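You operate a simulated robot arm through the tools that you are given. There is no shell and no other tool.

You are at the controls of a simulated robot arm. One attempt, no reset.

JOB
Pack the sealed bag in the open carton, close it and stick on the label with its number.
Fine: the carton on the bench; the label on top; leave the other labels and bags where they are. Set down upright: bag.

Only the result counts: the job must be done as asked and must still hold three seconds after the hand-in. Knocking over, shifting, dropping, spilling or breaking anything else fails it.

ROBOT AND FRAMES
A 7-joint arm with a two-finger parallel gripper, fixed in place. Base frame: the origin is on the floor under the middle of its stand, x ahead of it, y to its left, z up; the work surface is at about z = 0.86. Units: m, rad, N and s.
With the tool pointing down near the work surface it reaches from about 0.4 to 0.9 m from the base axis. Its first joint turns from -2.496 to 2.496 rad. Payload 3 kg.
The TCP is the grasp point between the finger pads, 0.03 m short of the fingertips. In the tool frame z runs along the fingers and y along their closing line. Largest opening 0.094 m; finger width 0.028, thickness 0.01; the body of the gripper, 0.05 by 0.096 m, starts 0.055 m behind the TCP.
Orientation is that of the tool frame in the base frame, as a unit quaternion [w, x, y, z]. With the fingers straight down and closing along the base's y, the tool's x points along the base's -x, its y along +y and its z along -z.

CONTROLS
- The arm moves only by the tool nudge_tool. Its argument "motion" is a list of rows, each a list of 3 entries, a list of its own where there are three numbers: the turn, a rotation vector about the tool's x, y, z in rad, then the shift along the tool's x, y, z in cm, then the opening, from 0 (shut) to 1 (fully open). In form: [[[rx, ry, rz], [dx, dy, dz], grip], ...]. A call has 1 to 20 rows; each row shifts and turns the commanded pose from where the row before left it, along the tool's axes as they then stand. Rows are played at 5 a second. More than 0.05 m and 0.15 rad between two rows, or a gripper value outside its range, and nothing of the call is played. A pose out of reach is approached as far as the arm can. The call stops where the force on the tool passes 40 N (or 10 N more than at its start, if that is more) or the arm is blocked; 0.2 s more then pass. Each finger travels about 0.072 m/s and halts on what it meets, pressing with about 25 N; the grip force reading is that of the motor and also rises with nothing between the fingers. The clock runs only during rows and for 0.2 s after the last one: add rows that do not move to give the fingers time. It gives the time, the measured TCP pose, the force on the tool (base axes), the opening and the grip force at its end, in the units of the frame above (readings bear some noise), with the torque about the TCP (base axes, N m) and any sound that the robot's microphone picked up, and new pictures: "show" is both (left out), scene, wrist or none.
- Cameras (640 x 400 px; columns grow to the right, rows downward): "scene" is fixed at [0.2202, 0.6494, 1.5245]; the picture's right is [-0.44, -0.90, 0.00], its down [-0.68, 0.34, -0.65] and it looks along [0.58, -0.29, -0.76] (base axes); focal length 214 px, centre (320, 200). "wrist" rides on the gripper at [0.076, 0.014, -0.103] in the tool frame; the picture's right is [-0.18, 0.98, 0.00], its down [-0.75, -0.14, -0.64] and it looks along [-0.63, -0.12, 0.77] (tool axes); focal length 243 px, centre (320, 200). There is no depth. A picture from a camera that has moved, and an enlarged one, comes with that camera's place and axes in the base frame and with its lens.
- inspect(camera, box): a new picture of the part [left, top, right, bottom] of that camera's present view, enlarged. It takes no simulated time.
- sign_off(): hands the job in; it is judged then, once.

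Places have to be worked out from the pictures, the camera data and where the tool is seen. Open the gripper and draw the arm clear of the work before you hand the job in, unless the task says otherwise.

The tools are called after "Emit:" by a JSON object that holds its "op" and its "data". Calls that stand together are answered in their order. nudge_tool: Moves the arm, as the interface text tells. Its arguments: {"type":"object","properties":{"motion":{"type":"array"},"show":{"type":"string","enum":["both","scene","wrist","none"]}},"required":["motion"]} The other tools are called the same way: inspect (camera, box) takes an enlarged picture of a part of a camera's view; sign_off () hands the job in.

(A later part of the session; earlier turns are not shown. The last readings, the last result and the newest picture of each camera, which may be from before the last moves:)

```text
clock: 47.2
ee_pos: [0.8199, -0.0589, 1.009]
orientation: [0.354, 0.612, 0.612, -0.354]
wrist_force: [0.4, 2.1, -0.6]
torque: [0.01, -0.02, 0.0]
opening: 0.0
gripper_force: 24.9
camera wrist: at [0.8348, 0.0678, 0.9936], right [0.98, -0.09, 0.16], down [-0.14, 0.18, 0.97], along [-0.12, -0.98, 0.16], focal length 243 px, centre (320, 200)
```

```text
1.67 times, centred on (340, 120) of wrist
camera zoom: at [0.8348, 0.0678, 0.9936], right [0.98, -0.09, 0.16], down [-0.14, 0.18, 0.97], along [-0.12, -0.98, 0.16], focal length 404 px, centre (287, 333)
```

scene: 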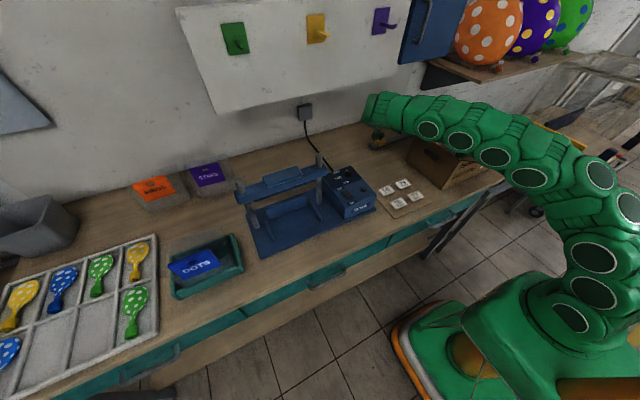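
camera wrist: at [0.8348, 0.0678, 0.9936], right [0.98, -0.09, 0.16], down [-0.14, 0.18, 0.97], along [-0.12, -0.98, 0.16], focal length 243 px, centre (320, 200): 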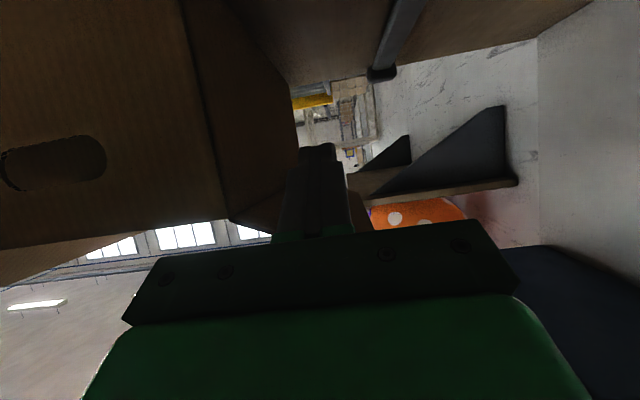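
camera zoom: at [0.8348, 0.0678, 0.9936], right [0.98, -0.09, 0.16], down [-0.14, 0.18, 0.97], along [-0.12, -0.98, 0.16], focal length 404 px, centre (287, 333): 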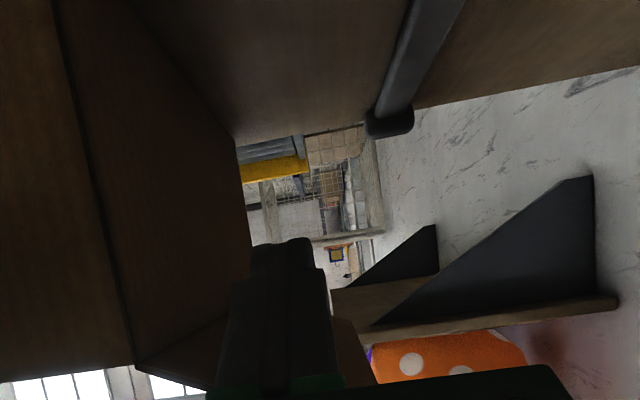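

The fingers are under the flap's left end (the flap underside is visible just above them). I start lifting the flap along its hinge arc and watch the force.

Emit:
{"op": "nudge_tool", "data": {"motion": [[[0, 0, 0], [-1.3, 0.4, -0.75], 0], [[0, 0, 0], [-1.3, 0, -0.75], 0], [[0, 0, 0], [-1.21, -0.8, -0.7], 0], [[0, 0, 0], [0, 0, 0], 0]]}}

Emit:
{"op": "inspect", "data": {"camera": "scene", "box": [360, 60, 540, 200]}}

Emit:
{"op": "inspect", "data": {"camera": "wrist", "box": [200, 0, 480, 240]}}

```text
clock: 48.2
ee_pos: [0.8156, -0.0599, 1.0527]
orientation: [0.354, 0.612, 0.612, -0.355]
wrist_force: [-0.2, 0.6, 0.4]
torque: [0.02, 0.02, 0.04]
opening: 0.0
gripper_force: 24.7
camera wrist: at [0.8311, 0.0678, 1.0388], right [0.98, -0.09, 0.16], down [-0.14, 0.18, 0.97], along [-0.12, -0.98, 0.16], focal length 243 px, centre (320, 200)
```

scene: 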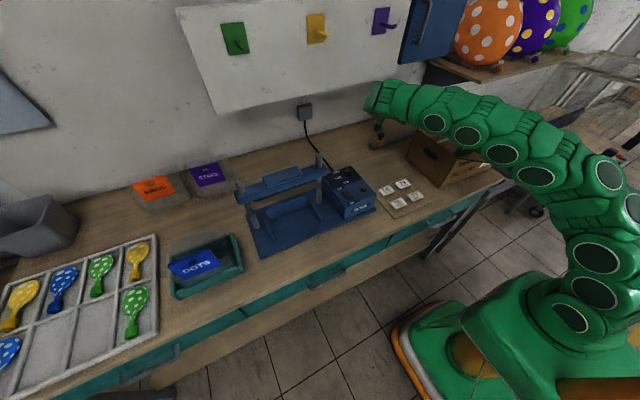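
wrist: 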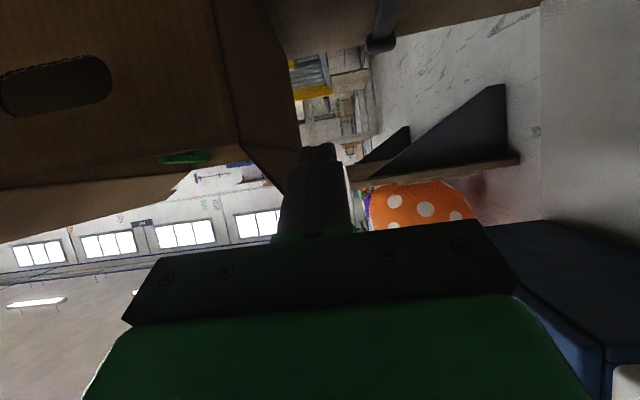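

```text
2.86 times, centred on (450, 130) of scene
camera zoom: at [0.2202, 0.6494, 1.5245], right [-0.44, -0.9, 0.0], down [-0.68, 0.34, -0.65], along [0.58, -0.29, -0.76], focal length 613 px, centre (-51, 400)
```

zoom: 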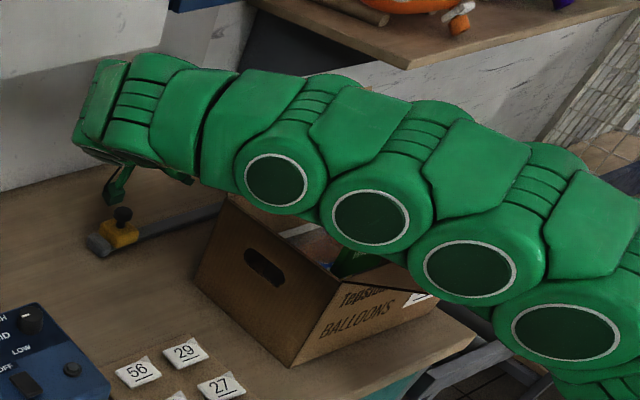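

```text
1.67 times, centred on (340, 120) of wrist
camera zoom: at [0.8311, 0.0678, 1.0388], right [0.98, -0.09, 0.16], down [-0.14, 0.18, 0.97], along [-0.12, -0.98, 0.16], focal length 404 px, centre (287, 333)
```

zoom: 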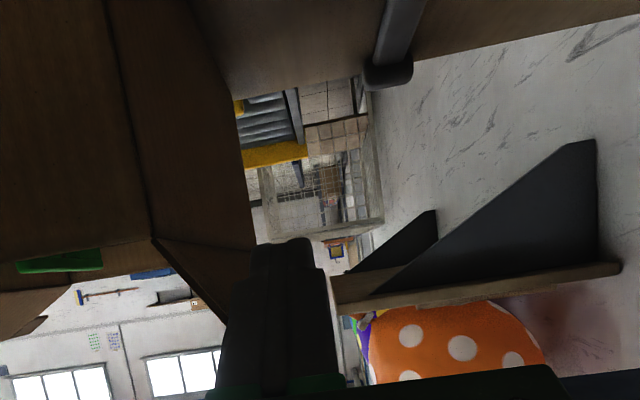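

The flap is lifting (now about 50°) with almost no force. I continue along the arc toward vertical.

Emit:
{"op": "nudge_tool", "data": {"motion": [[[0, 0, 0], [-1.08, -1.15, -0.62], 0], [[0, 0, 0], [-0.78, -1.5, -0.45], 0], [[0, 0, 0], [-0.43, -1.7, -0.25], 0], [[0, 0, 0], [0, 0, 0], 0]]}}

Emit:
{"op": "inspect", "data": {"camera": "wrist", "box": [160, 0, 440, 240]}}

Emit:
{"op": "inspect", "data": {"camera": "scene", "box": [360, 60, 540, 200]}}

```text
clock: 49.2
ee_pos: [0.7724, -0.0584, 1.0815]
orientation: [0.353, 0.612, 0.612, -0.355]
wrist_force: [-0.3, 0.4, -0.1]
torque: [-0.01, -0.02, 0.05]
opening: 0.0
gripper_force: 25.0
camera wrist: at [0.788, 0.069, 1.0662], right [0.98, -0.09, 0.16], down [-0.14, 0.18, 0.97], along [-0.12, -0.98, 0.16], focal length 243 px, centre (320, 200)
```

scene: 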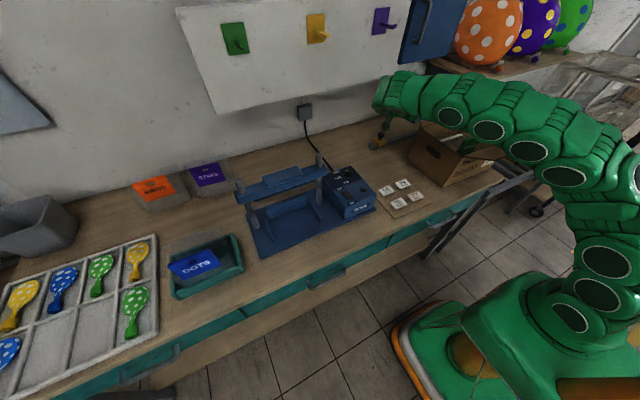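
wrist: 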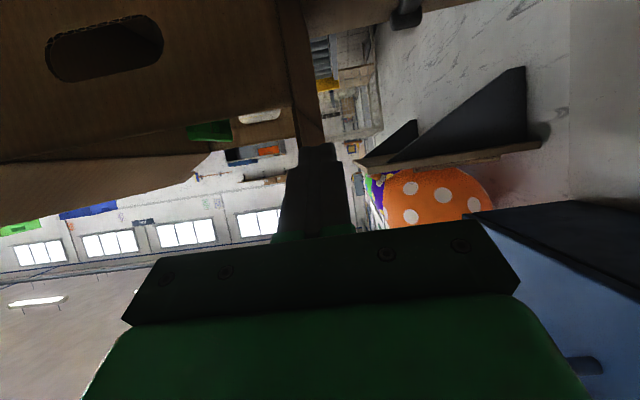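

```text
1.67 times, centred on (300, 120) of wrist
camera zoom: at [0.788, 0.069, 1.0662], right [0.98, -0.09, 0.16], down [-0.14, 0.18, 0.97], along [-0.12, -0.98, 0.16], focal length 404 px, centre (353, 333)
```

zoom: 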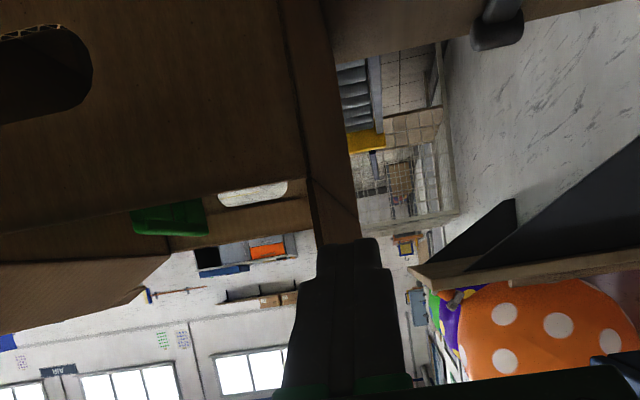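

```text
2.86 times, centred on (450, 130) of scene
camera zoom: at [0.2202, 0.6494, 1.5245], right [-0.44, -0.9, 0.0], down [-0.68, 0.34, -0.65], along [0.58, -0.29, -0.76], focal length 613 px, centre (-51, 400)
```

zoom: 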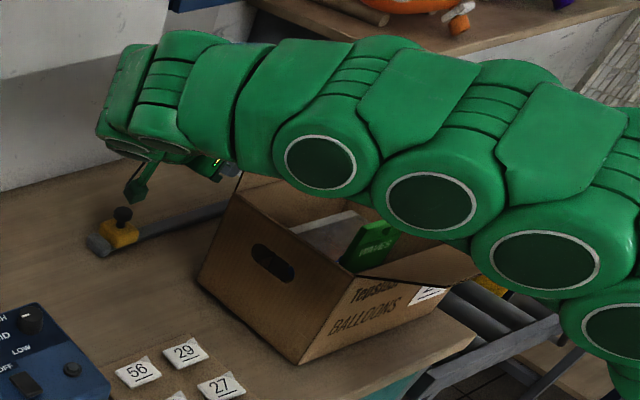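

The flap is near vertical behind the fingers. I push on past vertical toward the inside.

Emit:
{"op": "nudge_tool", "data": {"motion": [[[0, 0, 0], [0, -1.75, 0], 0], [[0, 0, 0], [0.3, -1.7, 0.17], 0], [[0, 0, 0], [0.6, -1.5, 0.35], 0], [[0, 0, 0], [0, 0, 0], 0]]}}

Emit:
{"op": "inspect", "data": {"camera": "wrist", "box": [160, 0, 440, 240]}}

Emit:
{"op": "inspect", "data": {"camera": "scene", "box": [360, 60, 540, 200]}}

```text
clock: 50.2
ee_pos: [0.7224, -0.0602, 1.0708]
orientation: [0.354, 0.613, 0.612, -0.354]
wrist_force: [0.2, 1.0, -0.4]
torque: [0.03, -0.02, 0.03]
opening: 0.0001
gripper_force: 24.9
camera wrist: at [0.7392, 0.0679, 1.056], right [0.98, -0.09, 0.16], down [-0.14, 0.18, 0.97], along [-0.12, -0.98, 0.16], focal length 243 px, centre (320, 200)
```

scene: 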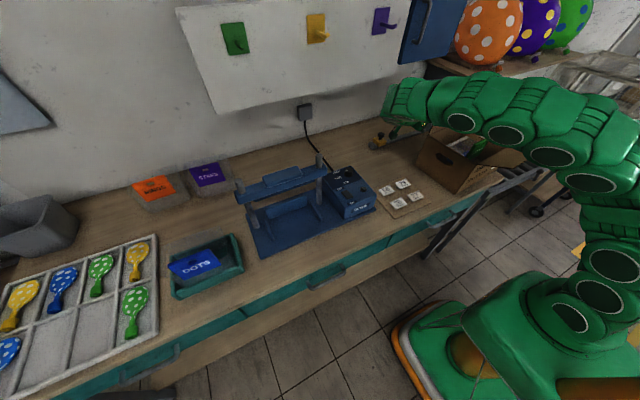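
wrist: 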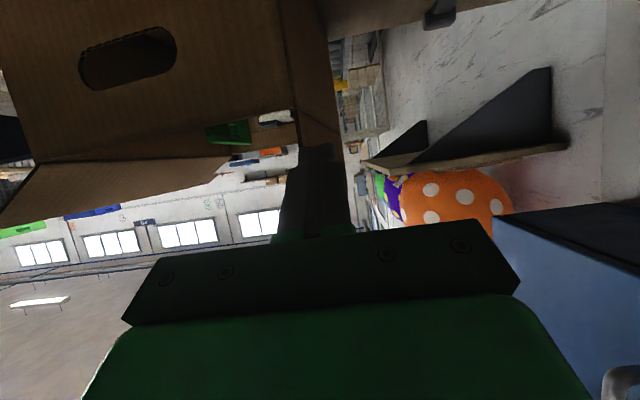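

```text
1.67 times, centred on (300, 120) of wrist
camera zoom: at [0.7392, 0.0679, 1.056], right [0.98, -0.09, 0.16], down [-0.14, 0.18, 0.97], along [-0.12, -0.98, 0.16], focal length 404 px, centre (353, 333)
```

zoom: 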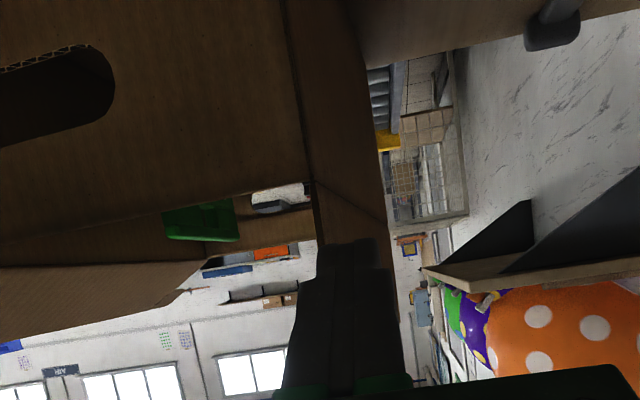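

```text
2.86 times, centred on (450, 130) of scene
camera zoom: at [0.2202, 0.6494, 1.5245], right [-0.44, -0.9, 0.0], down [-0.68, 0.34, -0.65], along [0.58, -0.29, -0.76], focal length 613 px, centre (-51, 400)
```

zoom: 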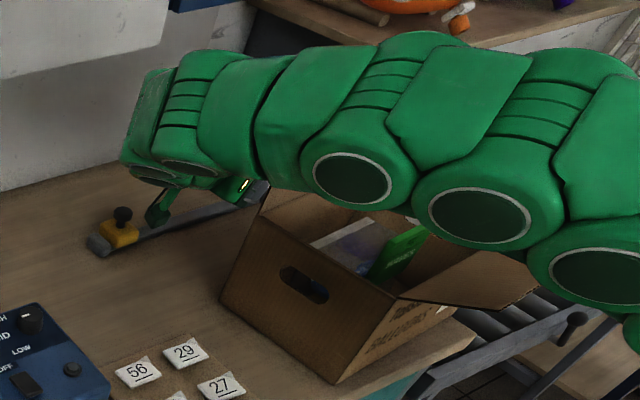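

The carton slid about 4 cm toward the robot while the flap stayed near vertical, so I was pushing too low and too fast. I back off slightly to see whether the flap holds its position.

Emit:
{"op": "nudge_tool", "data": {"motion": [[[0, 0, 0], [0, 1.0, 0], 0], [[0, 0, 0], [0, 1.0, 0], 0], [[0, 0, 0], [0, 0, 0], 0], [[0, 0, 0], [0, 0, 0], 0]]}}

Emit:
{"op": "inspect", "data": {"camera": "wrist", "box": [160, 0, 440, 240]}}

Emit:
{"op": "inspect", "data": {"camera": "scene", "box": [390, 90, 530, 200]}}

```text
clock: 51.2
ee_pos: [0.7437, -0.0613, 1.071]
orientation: [0.354, 0.612, 0.612, -0.354]
wrist_force: [0.7, 0.3, -0.3]
torque: [-0.02, 0.03, -0.04]
opening: 0.0001
gripper_force: 24.9
camera wrist: at [0.759, 0.0673, 1.0563], right [0.98, -0.09, 0.16], down [-0.14, 0.18, 0.97], along [-0.12, -0.98, 0.16], focal length 243 px, centre (320, 200)
```

scene: 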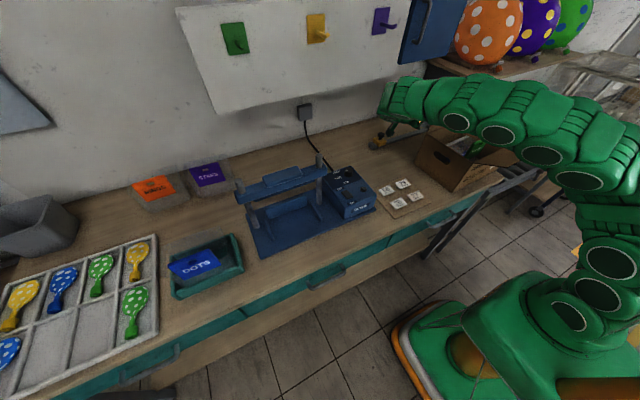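
wrist: 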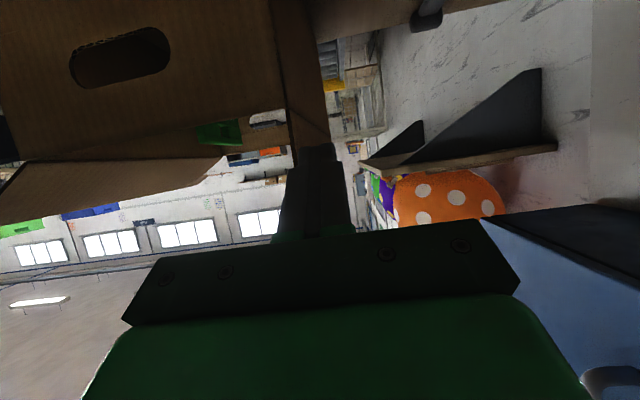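

```text
1.67 times, centred on (300, 120) of wrist
camera zoom: at [0.759, 0.0673, 1.0563], right [0.98, -0.09, 0.16], down [-0.14, 0.18, 0.97], along [-0.12, -0.98, 0.16], focal length 404 px, centre (353, 333)
```

zoom: 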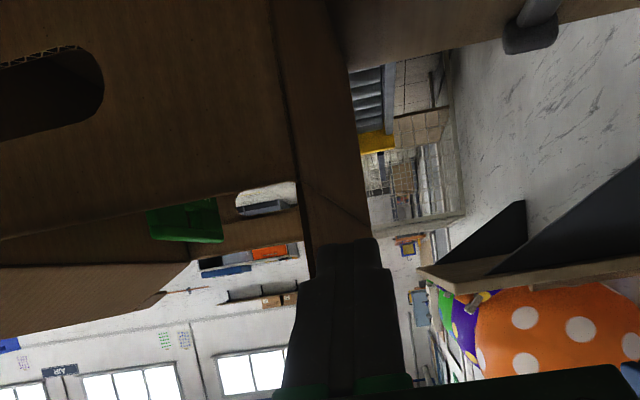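

```text
3.64 times, centred on (460, 145) of scene
camera zoom: at [0.2202, 0.6494, 1.5245], right [-0.44, -0.9, 0.0], down [-0.68, 0.34, -0.65], along [0.58, -0.29, -0.76], focal length 780 px, centre (-189, 400)
```

zoom: 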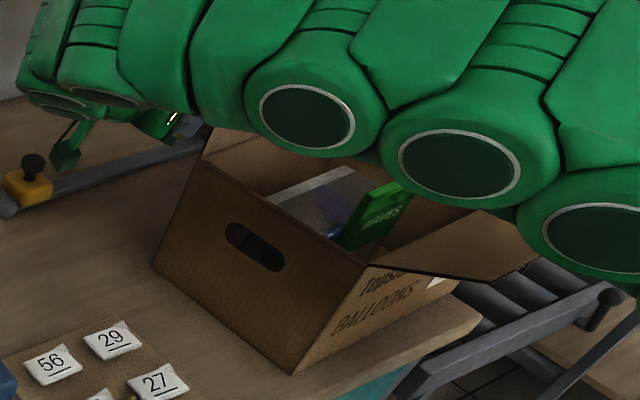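

The carton seems to have moved back with the finger, so something may be hooked. I zoom in to see where finger, flap and forearm touch.

Emit:
{"op": "inspect", "data": {"camera": "scene", "box": [410, 100, 460, 140]}}

Emit:
{"op": "inspect", "data": {"camera": "scene", "box": [460, 130, 550, 190]}}

Emit:
{"op": "inspect", "data": {"camera": "wrist", "box": [260, 90, 380, 180]}}

```text
10.00 times, centred on (435, 120) of scene
camera zoom: at [0.2202, 0.6494, 1.5245], right [-0.44, -0.9, 0.0], down [-0.68, 0.34, -0.65], along [0.58, -0.29, -0.76], focal length 2145 px, centre (-830, 1000)
```

zoom: 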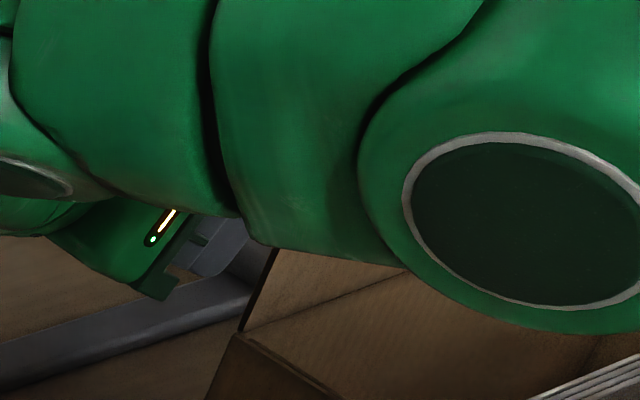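

```text
6.67 times, centred on (505, 160) of scene
camera zoom: at [0.2202, 0.6494, 1.5245], right [-0.44, -0.9, 0.0], down [-0.68, 0.34, -0.65], along [0.58, -0.29, -0.76], focal length 1430 px, centre (-913, 467)
```

zoom: 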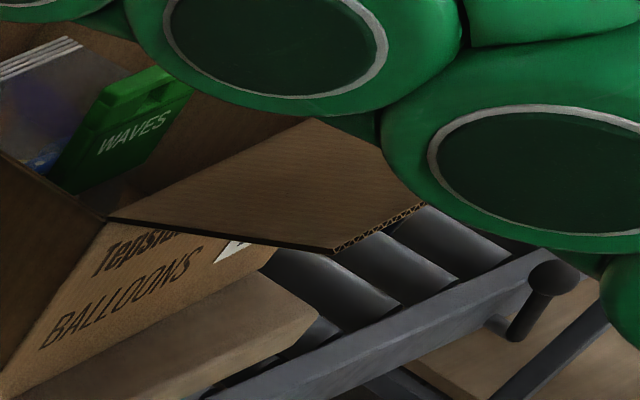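

```text
4.44 times, centred on (320, 135) of wrist
camera zoom: at [0.759, 0.0673, 1.0563], right [0.98, -0.09, 0.16], down [-0.14, 0.18, 0.97], along [-0.12, -0.98, 0.16], focal length 1078 px, centre (320, 489)
```

zoom: 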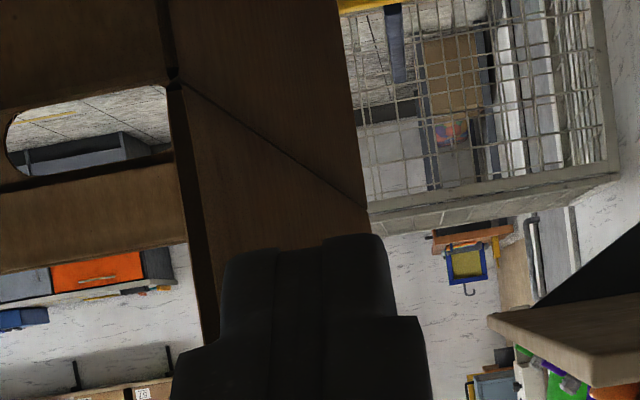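

The flap appears vertical at x≈0.733 with the finger still against it; the push at its left end also yawed the carton a little. I retreat further in +x to learn whether the flap stays upright by itself.

Emit:
{"op": "nudge_tool", "data": {"motion": [[[0, 0, 0], [0, 1.0, 0], 0], [[0, 0, 0], [0, 1.0, 0], 0], [[0, 0, 0], [0, 0, 0], 0], [[0, 0, 0], [0, 0, 0], 0]]}}

Emit:
{"op": "inspect", "data": {"camera": "wrist", "box": [220, 60, 400, 180]}}

Emit:
{"op": "inspect", "data": {"camera": "scene", "box": [390, 90, 530, 200]}}

```text
clock: 52.2
ee_pos: [0.7637, -0.0602, 1.0711]
orientation: [0.354, 0.612, 0.612, -0.354]
wrist_force: [-0.1, 0.7, -0.2]
torque: [-0.03, 0.03, -0.03]
opening: 0.0002
gripper_force: 25.1
camera wrist: at [0.7788, 0.0682, 1.0559], right [0.98, -0.09, 0.16], down [-0.14, 0.18, 0.97], along [-0.12, -0.98, 0.16], focal length 243 px, centre (320, 200)
```

scene: 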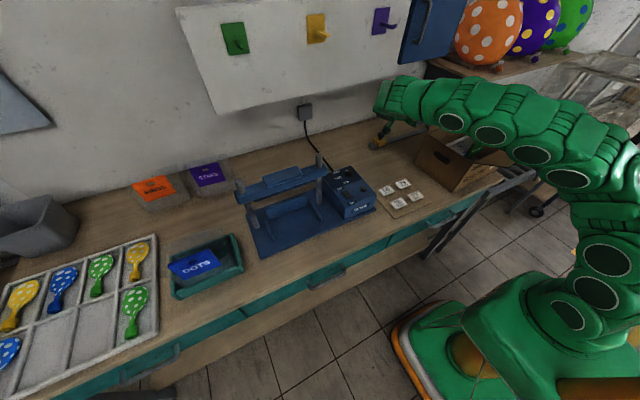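
wrist: 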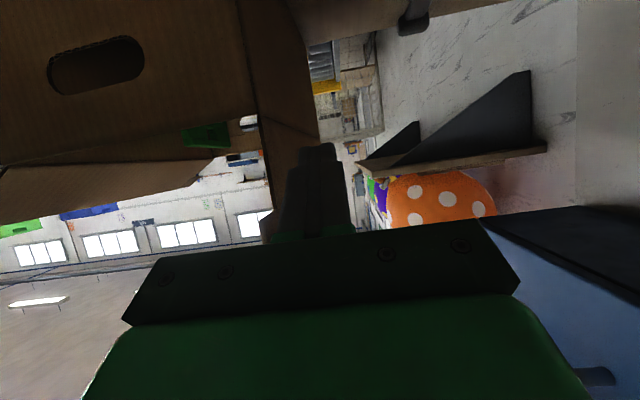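

```text
3.33 times, centred on (310, 120) of wrist
camera zoom: at [0.7788, 0.0682, 1.0559], right [0.98, -0.09, 0.16], down [-0.14, 0.18, 0.97], along [-0.12, -0.98, 0.16], focal length 809 px, centre (353, 467)
```

zoom: 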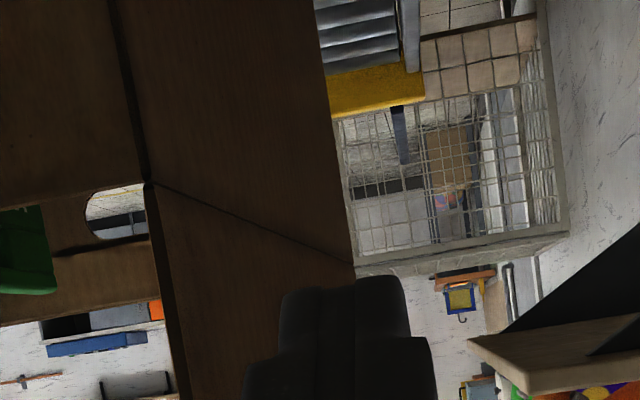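

```text
3.64 times, centred on (460, 145) of scene
camera zoom: at [0.2202, 0.6494, 1.5245], right [-0.44, -0.9, 0.0], down [-0.68, 0.34, -0.65], along [0.58, -0.29, -0.76], focal length 780 px, centre (-189, 400)
```

zoom: 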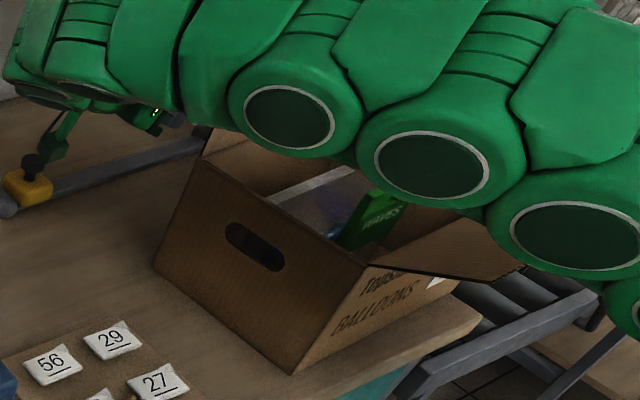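

The flap now stays vertical on its own (friction hinge) at x≈0.735–0.74. I withdraw the finger sideways, reduce the roll to 30°, and will come back behind the flap higher up and nearer its middle.

Emit:
{"op": "nudge_tool", "data": {"motion": [[[0, 0, 0], [0, 2, 0], 0], [[0, 0, 0], [-0.67, 0, -3.85], 0], [[0, 0, 0], [-0.67, 0, -3.85], 0], [[0, 0.131, 0], [0, 0, 0], 0], [[0, 0.131, 0], [0, 0, 0], 0], [[0, 0.131, 0], [0, 0, 0], 0], [[0, 0.131, 0], [0, 0, 0], 0], [[0, 0, 0], [0, 0, 0], 0]]}}

Emit:
{"op": "inspect", "data": {"camera": "wrist", "box": [100, 0, 460, 240]}}

Emit:
{"op": "inspect", "data": {"camera": "scene", "box": [390, 70, 550, 200]}}

```text
clock: 54.0
ee_pos: [0.7838, 0.0014, 1.122]
orientation: [0.183, 0.683, 0.683, -0.184]
wrist_force: [-0.5, 0.6, -0.1]
torque: [0.01, 0.0, 0.01]
opening: 0.0002
gripper_force: 25.1
camera wrist: at [0.7997, 0.1191, 1.1704], right [0.98, -0.16, 0.09], down [-0.14, -0.33, 0.93], along [-0.12, -0.93, -0.35], focal length 243 px, centre (320, 200)
```

scene: 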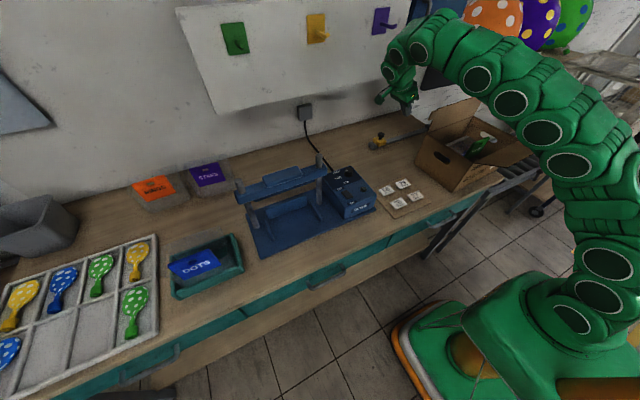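
wrist: 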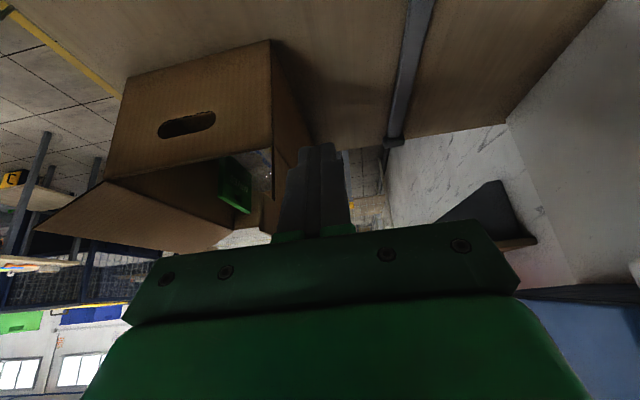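

```text
1.67 times, centred on (280, 120) of wrist
camera zoom: at [0.7997, 0.1191, 1.1704], right [0.98, -0.16, 0.09], down [-0.14, -0.33, 0.93], along [-0.12, -0.93, -0.35], focal length 404 px, centre (387, 333)
```

zoom: 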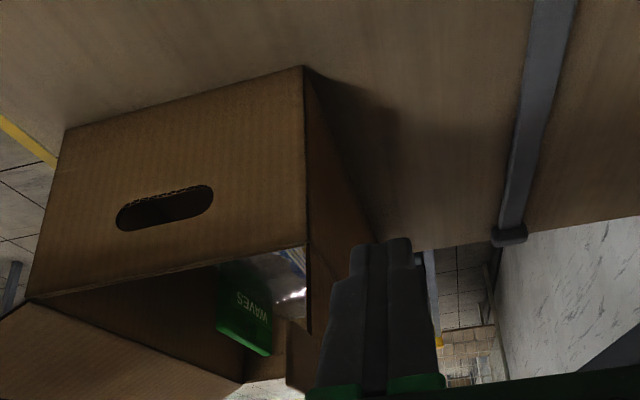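

```text
3.08 times, centred on (470, 135) of scene
camera zoom: at [0.2202, 0.6494, 1.5245], right [-0.44, -0.9, 0.0], down [-0.68, 0.34, -0.65], along [0.58, -0.29, -0.76], focal length 660 px, centre (-142, 400)
```

zoom: 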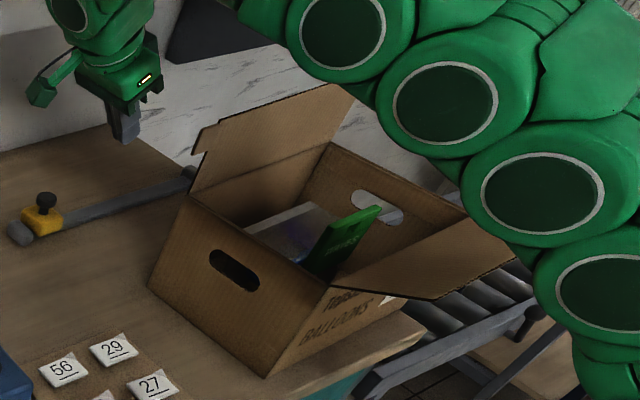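

The flap stands upright at x≈0.738 with its top near z≈1.12, and the fingers are on its wall side. I slide the fingers along −y behind the flap toward its middle.

Emit:
{"op": "nudge_tool", "data": {"motion": [[[0, 0, 0], [-3.7, 0, 2.9], 0], [[0, 0, 0], [-3.7, 0, 2.9], 0], [[0, 0, 0], [-3.7, 0, 2.9], 0], [[0, 0, 0], [0, 0, 0], 0]]}}

Emit:
{"op": "inspect", "data": {"camera": "wrist", "box": [160, 0, 440, 240]}}

Emit:
{"op": "inspect", "data": {"camera": "scene", "box": [390, 70, 550, 200]}}

```text
clock: 55.0
ee_pos: [0.7834, -0.1364, 1.0996]
orientation: [0.183, 0.683, 0.682, -0.184]
wrist_force: [0.4, -0.2, -0.3]
torque: [0.0, 0.0, 0.0]
opening: 0.0001
gripper_force: 24.8
camera wrist: at [0.7989, -0.019, 1.1497], right [0.98, -0.16, 0.09], down [-0.14, -0.33, 0.93], along [-0.12, -0.93, -0.35], focal length 243 px, centre (320, 200)
```

scene: 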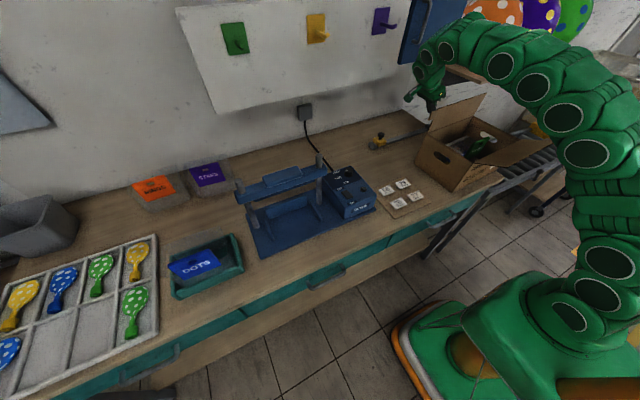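
wrist: 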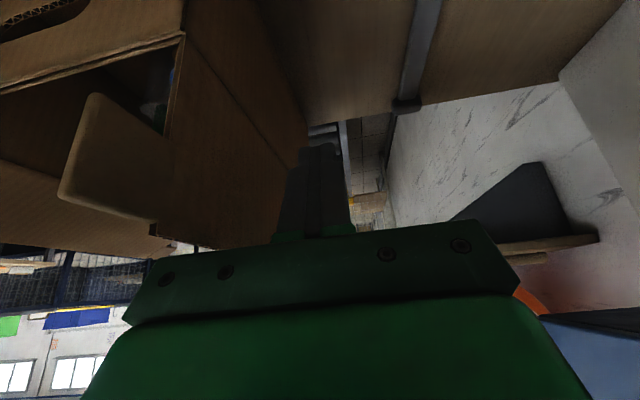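

```text
1.67 times, centred on (300, 120) of wrist
camera zoom: at [0.7989, -0.019, 1.1497], right [0.98, -0.16, 0.09], down [-0.14, -0.33, 0.93], along [-0.12, -0.93, -0.35], focal length 404 px, centre (353, 333)
```

zoom: 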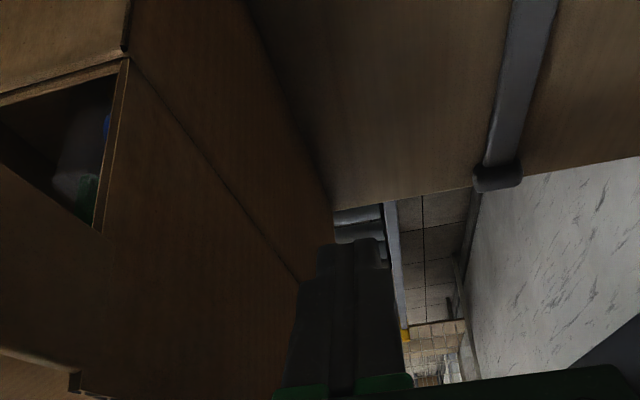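

```text
3.08 times, centred on (470, 135) of scene
camera zoom: at [0.2202, 0.6494, 1.5245], right [-0.44, -0.9, 0.0], down [-0.68, 0.34, -0.65], along [0.58, -0.29, -0.76], focal length 660 px, centre (-142, 400)
```

zoom: 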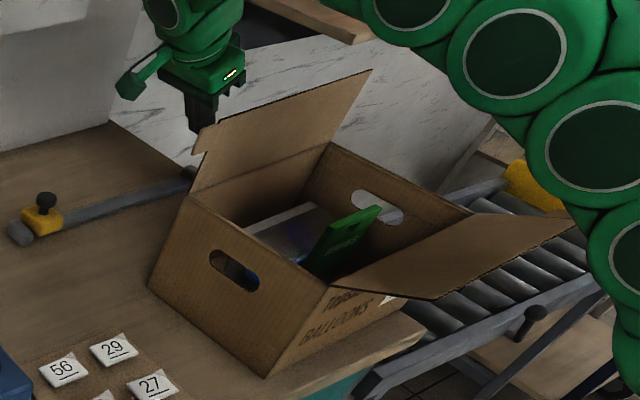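

The flap is at ~92° with the tip region of my finger just behind its upper part. I push toward −x slowly (0.8 cm per row).

Emit:
{"op": "nudge_tool", "data": {"motion": [[[0, 0, 0], [0, -1.5, 0], 0], [[0, 0, 0], [0, -1.5, 0], 0], [[0, 0, 0], [0, -0.7, 0], 0], [[0, 0, 0], [0, -0.7, 0], 0], [[0, 0, 0], [0, -0.7, 0], 0], [[0, 0, 0], [0, -0.7, 0], 0], [[0, 0, 0], [0, 0, 0], 0]]}}

Emit:
{"op": "inspect", "data": {"camera": "wrist", "box": [160, 0, 440, 240]}}

Emit:
{"op": "inspect", "data": {"camera": "scene", "box": [390, 70, 550, 200]}}

```text
clock: 56.6
ee_pos: [0.726, -0.1388, 1.0996]
orientation: [0.184, 0.683, 0.683, -0.183]
wrist_force: [-0.5, -0.2, -0.5]
torque: [0.0, 0.02, -0.01]
opening: 0.0002
gripper_force: 25.2
camera wrist: at [0.741, -0.0205, 1.1501], right [0.98, -0.16, 0.09], down [-0.14, -0.33, 0.93], along [-0.12, -0.93, -0.35], focal length 243 px, centre (320, 200)
```

scene: 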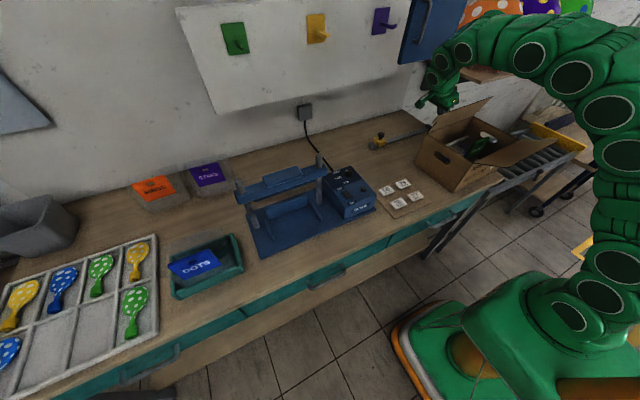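
wrist: 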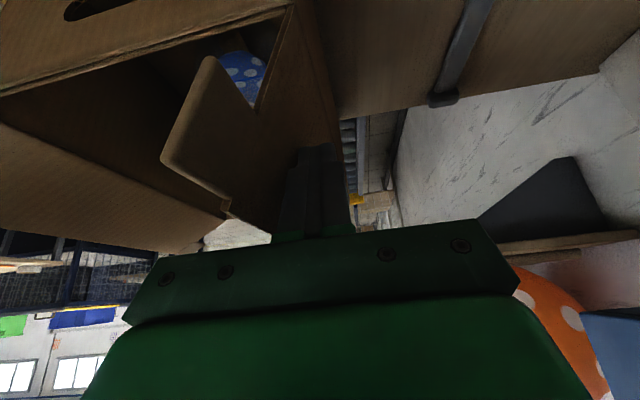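

```text
1.67 times, centred on (300, 120) of wrist
camera zoom: at [0.741, -0.0205, 1.1501], right [0.98, -0.16, 0.09], down [-0.14, -0.33, 0.93], along [-0.12, -0.93, -0.35], focal length 404 px, centre (353, 333)
```

zoom: 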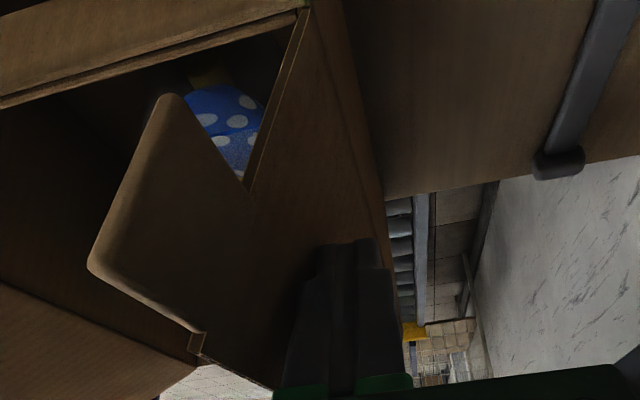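

```text
3.08 times, centred on (470, 135) of scene
camera zoom: at [0.2202, 0.6494, 1.5245], right [-0.44, -0.9, 0.0], down [-0.68, 0.34, -0.65], along [0.58, -0.29, -0.76], focal length 660 px, centre (-142, 400)
```

zoom: 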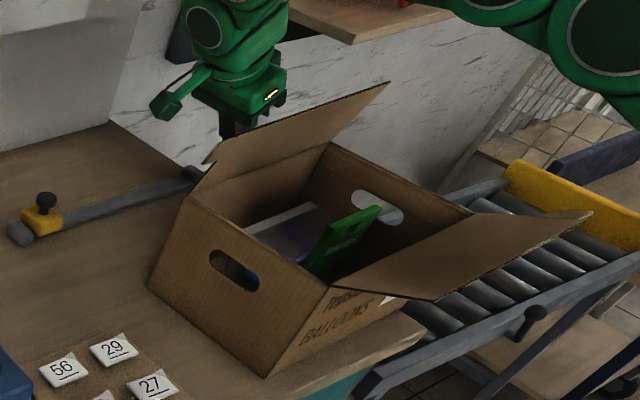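

The flap is leaning inward now and the carton stays put. I keep pushing slowly.

Emit:
{"op": "nudge_tool", "data": {"motion": [[[0, 0, 0], [0, -0.8, 0], 0], [[0, 0, 0], [0, -0.8, 0], 0], [[0, 0, 0], [0, -0.8, 0], 0], [[0, 0, 0], [0, -0.8, 0], 0], [[0, 0, 0], [0, -0.8, 0], 0], [[0, 0, 0], [0, 0, 0], 0]]}}

Emit:
{"op": "inspect", "data": {"camera": "wrist", "box": [160, 0, 440, 240]}}

Emit:
{"op": "inspect", "data": {"camera": "scene", "box": [390, 70, 550, 200]}}

```text
clock: 58.0
ee_pos: [0.6872, -0.1387, 1.1006]
orientation: [0.183, 0.683, 0.683, -0.183]
wrist_force: [1.1, -0.2, 0.2]
torque: [-0.02, 0.0, 0.02]
opening: 0.0
gripper_force: 25.1
camera wrist: at [0.7008, -0.0215, 1.1507], right [0.98, -0.16, 0.09], down [-0.14, -0.33, 0.93], along [-0.12, -0.93, -0.35], focal length 243 px, centre (320, 200)
```

scene: 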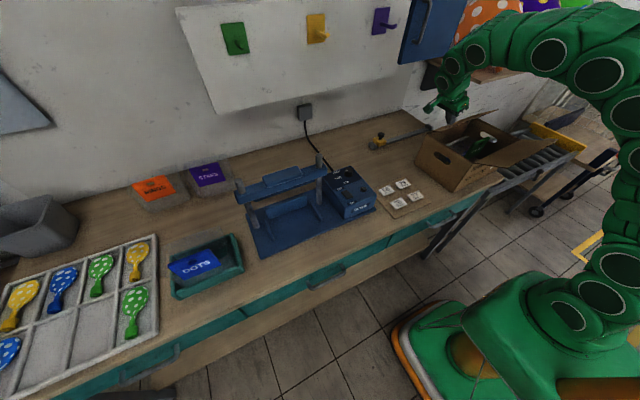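
wrist: 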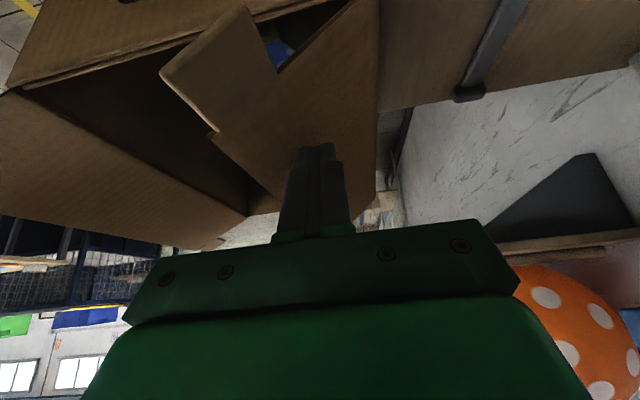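

```text
1.67 times, centred on (300, 120) of wrist
camera zoom: at [0.7008, -0.0215, 1.1507], right [0.98, -0.16, 0.09], down [-0.14, -0.33, 0.93], along [-0.12, -0.93, -0.35], focal length 404 px, centre (353, 333)
```

zoom: 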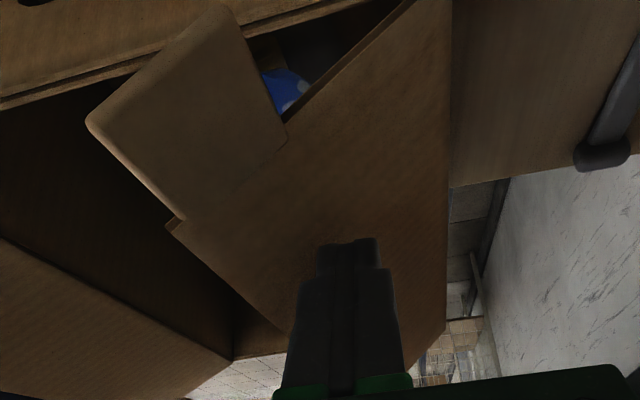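

```text
3.08 times, centred on (470, 135) of scene
camera zoom: at [0.2202, 0.6494, 1.5245], right [-0.44, -0.9, 0.0], down [-0.68, 0.34, -0.65], along [0.58, -0.29, -0.76], focal length 660 px, centre (-142, 400)
```

zoom: 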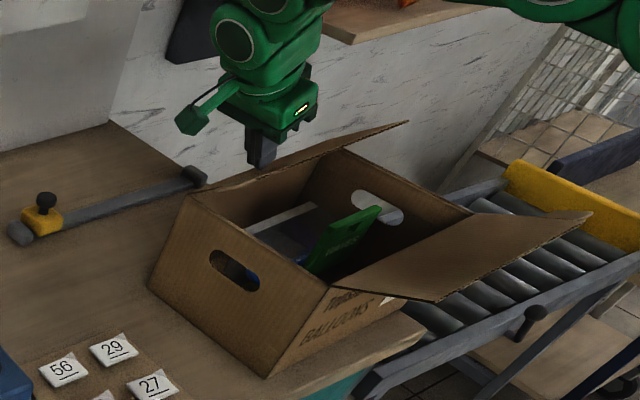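

The flap is around 125° and still no sliding. I continue inward while lowering, to fold it down toward closed.

Emit:
{"op": "nudge_tool", "data": {"motion": [[[0, 0, 0], [0.2, -0.8, 0.35], 0], [[0, 0, 0], [0.25, -0.8, 0.43], 0], [[0, 0, 0], [0.25, -0.8, 0.43], 0], [[0, 0, 0], [0.3, -0.6, 0.52], 0], [[0, 0, 0], [0.3, -0.6, 0.52], 0], [[0, 0, 0], [0, 0, 0], 0]]}}

Emit:
{"op": "inspect", "data": {"camera": "wrist", "box": [160, 0, 440, 240]}}

Emit:
{"op": "inspect", "data": {"camera": "scene", "box": [390, 70, 550, 200]}}

```text
clock: 59.4
ee_pos: [0.6506, -0.1395, 1.0745]
orientation: [0.182, 0.684, 0.682, -0.184]
wrist_force: [-0.2, 0.5, 0.4]
torque: [-0.02, -0.04, 0.02]
opening: 0.0
gripper_force: 25.6
camera wrist: at [0.6642, -0.0211, 1.1254], right [0.98, -0.16, 0.09], down [-0.14, -0.33, 0.93], along [-0.12, -0.93, -0.35], focal length 243 px, centre (320, 200)
```

scene: 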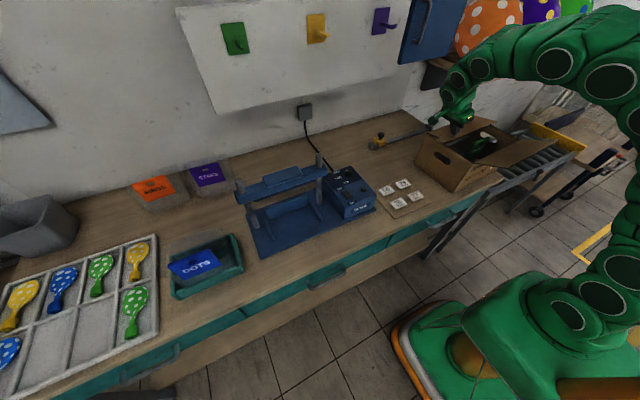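
wrist: 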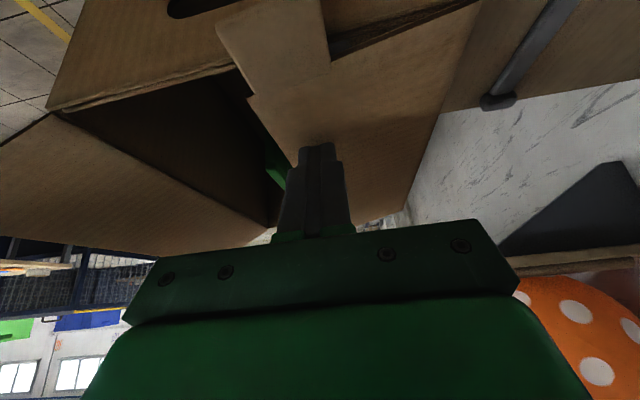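

```text
1.67 times, centred on (300, 120) of wrist
camera zoom: at [0.6642, -0.0211, 1.1254], right [0.98, -0.16, 0.09], down [-0.14, -0.33, 0.93], along [-0.12, -0.93, -0.35], focal length 404 px, centre (353, 333)
```

zoom: 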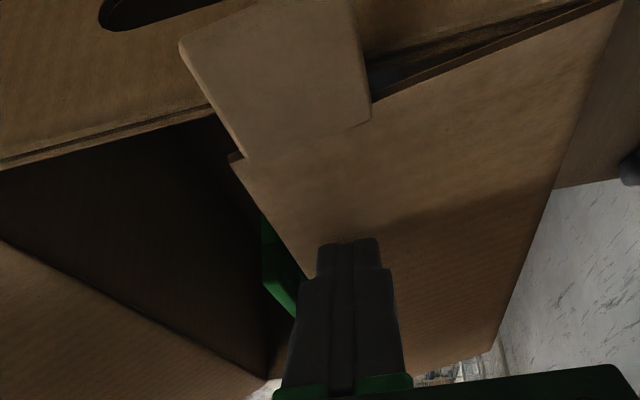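

```text
3.08 times, centred on (470, 135) of scene
camera zoom: at [0.2202, 0.6494, 1.5245], right [-0.44, -0.9, 0.0], down [-0.68, 0.34, -0.65], along [0.58, -0.29, -0.76], focal length 660 px, centre (-142, 400)
```

zoom: 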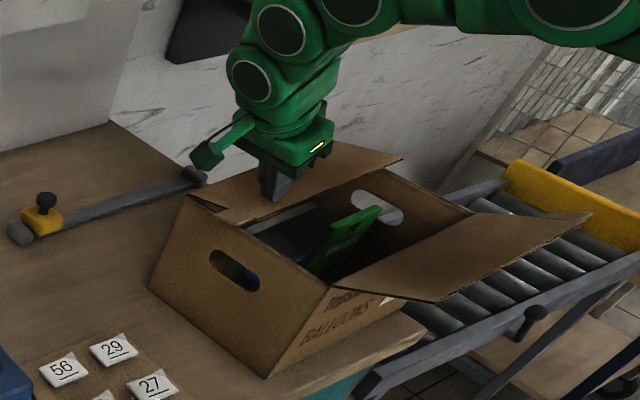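

The rear flap is almost closed (~160°). I press it down gently to the rim.

Emit:
{"op": "nudge_tool", "data": {"motion": [[[0, 0, 0], [0.25, -0.3, 0.433], 0], [[0, 0, 0], [0.25, 0, 0.433], 0], [[0, 0, 0], [0.25, 0, 0.433], 0], [[0, 0, 0], [0.15, 0, 0.26], 0], [[0, 0, 0], [0, 0, 0], 0]]}}

Emit:
{"op": "inspect", "data": {"camera": "wrist", "box": [160, 0, 440, 240]}}

Emit:
{"op": "inspect", "data": {"camera": "scene", "box": [390, 70, 550, 200]}}

```text
clock: 60.6
ee_pos: [0.6461, -0.1395, 1.0569]
orientation: [0.184, 0.683, 0.683, -0.184]
wrist_force: [-2.9, -0.1, 10.2]
torque: [-0.06, 0.07, -0.04]
opening: 0.0
gripper_force: 25.0
camera wrist: at [0.6614, -0.0217, 1.1069], right [0.98, -0.16, 0.09], down [-0.14, -0.33, 0.93], along [-0.12, -0.93, -0.35], focal length 243 px, centre (320, 200)
```

scene: 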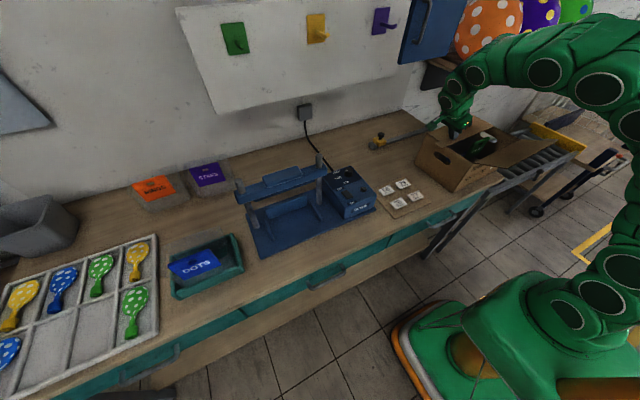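
wrist: 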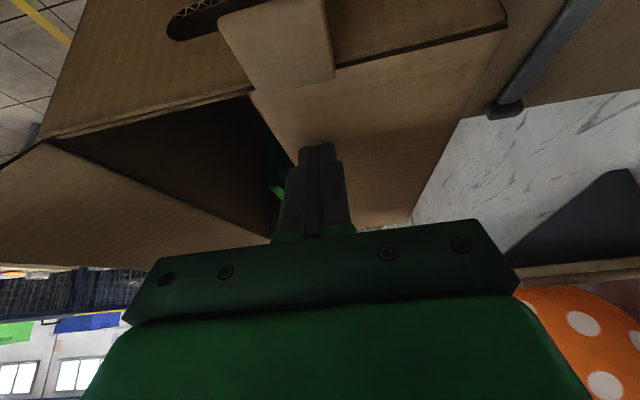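

```text
1.67 times, centred on (300, 120) of wrist
camera zoom: at [0.6614, -0.0217, 1.1069], right [0.98, -0.16, 0.09], down [-0.14, -0.33, 0.93], along [-0.12, -0.93, -0.35], focal length 404 px, centre (353, 333)
```

zoom: 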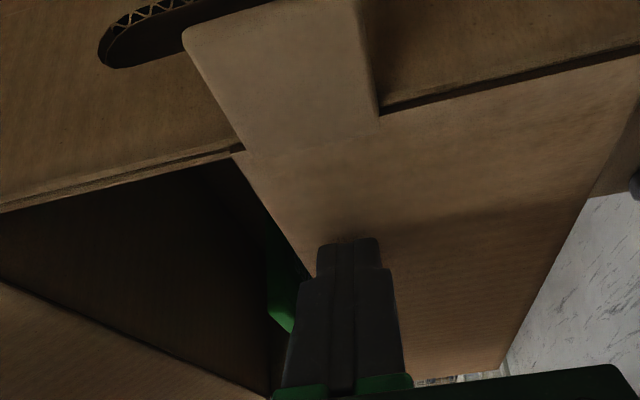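

```text
3.08 times, centred on (470, 135) of scene
camera zoom: at [0.2202, 0.6494, 1.5245], right [-0.44, -0.9, 0.0], down [-0.68, 0.34, -0.65], along [0.58, -0.29, -0.76], focal length 660 px, centre (-142, 400)
```

zoom: 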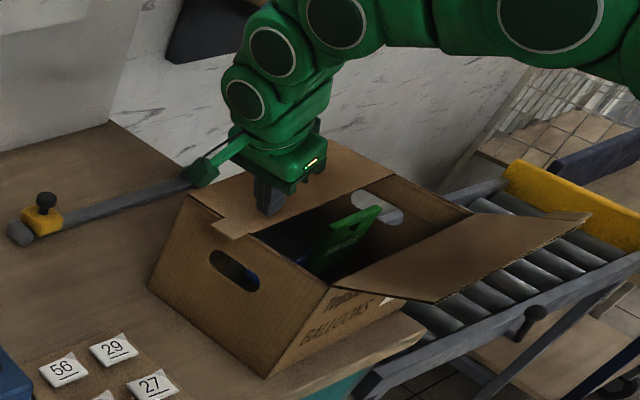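

The rear flap is down on the rim (10 N contact). I lift off and check that it stays closed.

Emit:
{"op": "nudge_tool", "data": {"motion": [[[0, 0, 0], [-1, 0, -1.73], 0], [[0, 0, 0], [-2, 0, -3.46], 0], [[0, 0, 0], [-2, 0, -3.46], 0], [[0, 0, 0], [0, 0, 0], 0], [[0, 0, 0], [0, 0, 0], 0]]}}

Emit:
{"op": "inspect", "data": {"camera": "wrist", "box": [100, 0, 500, 240]}}

Emit:
{"op": "inspect", "data": {"camera": "scene", "box": [390, 70, 550, 200]}}

```text
clock: 61.8
ee_pos: [0.6483, -0.1394, 1.1571]
orientation: [0.183, 0.683, 0.683, -0.183]
wrist_force: [0.3, 0.5, 0.0]
torque: [0.05, 0.0, -0.02]
opening: 0.0
gripper_force: 24.8
camera wrist: at [0.6633, -0.0212, 1.206], right [0.98, -0.16, 0.09], down [-0.14, -0.33, 0.93], along [-0.12, -0.93, -0.35], focal length 243 px, centre (320, 200)
```

scene: 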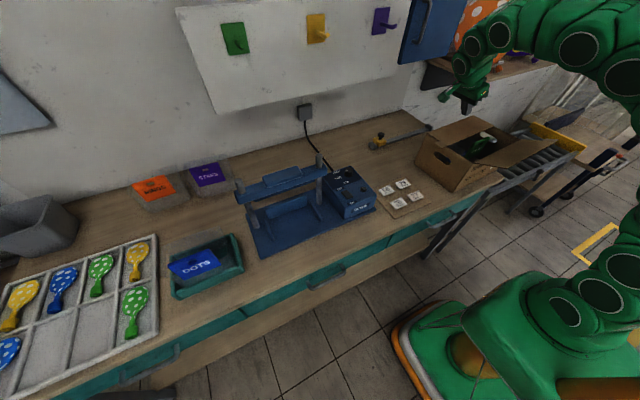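
wrist: 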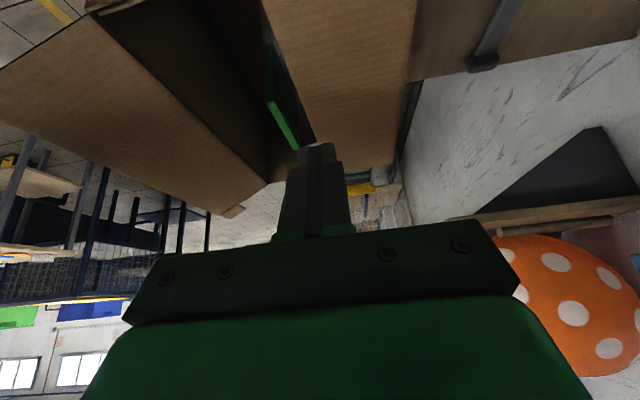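

```text
1.60 times, centred on (300, 120) of wrist
camera zoom: at [0.6633, -0.0212, 1.206], right [0.98, -0.16, 0.09], down [-0.14, -0.33, 0.93], along [-0.12, -0.93, -0.35], focal length 388 px, centre (352, 328)
```

zoom: 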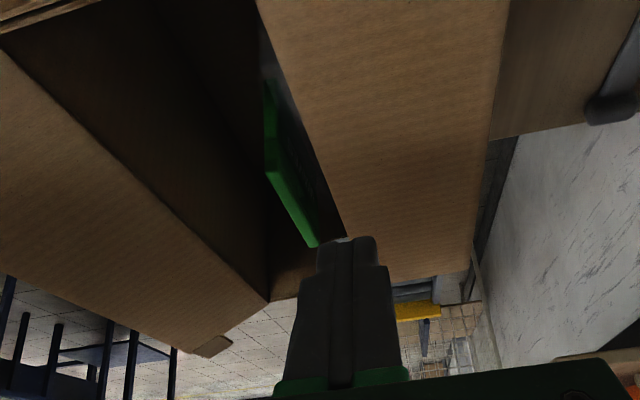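

```text
3.08 times, centred on (470, 135) of scene
camera zoom: at [0.2202, 0.6494, 1.5245], right [-0.44, -0.9, 0.0], down [-0.68, 0.34, -0.65], along [0.58, -0.29, -0.76], focal length 660 px, centre (-142, 400)
```

zoom: 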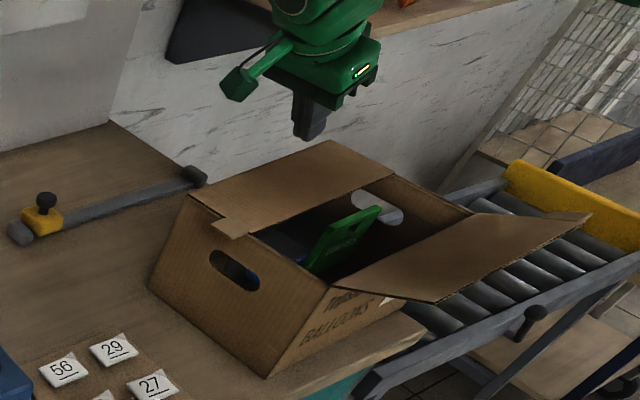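

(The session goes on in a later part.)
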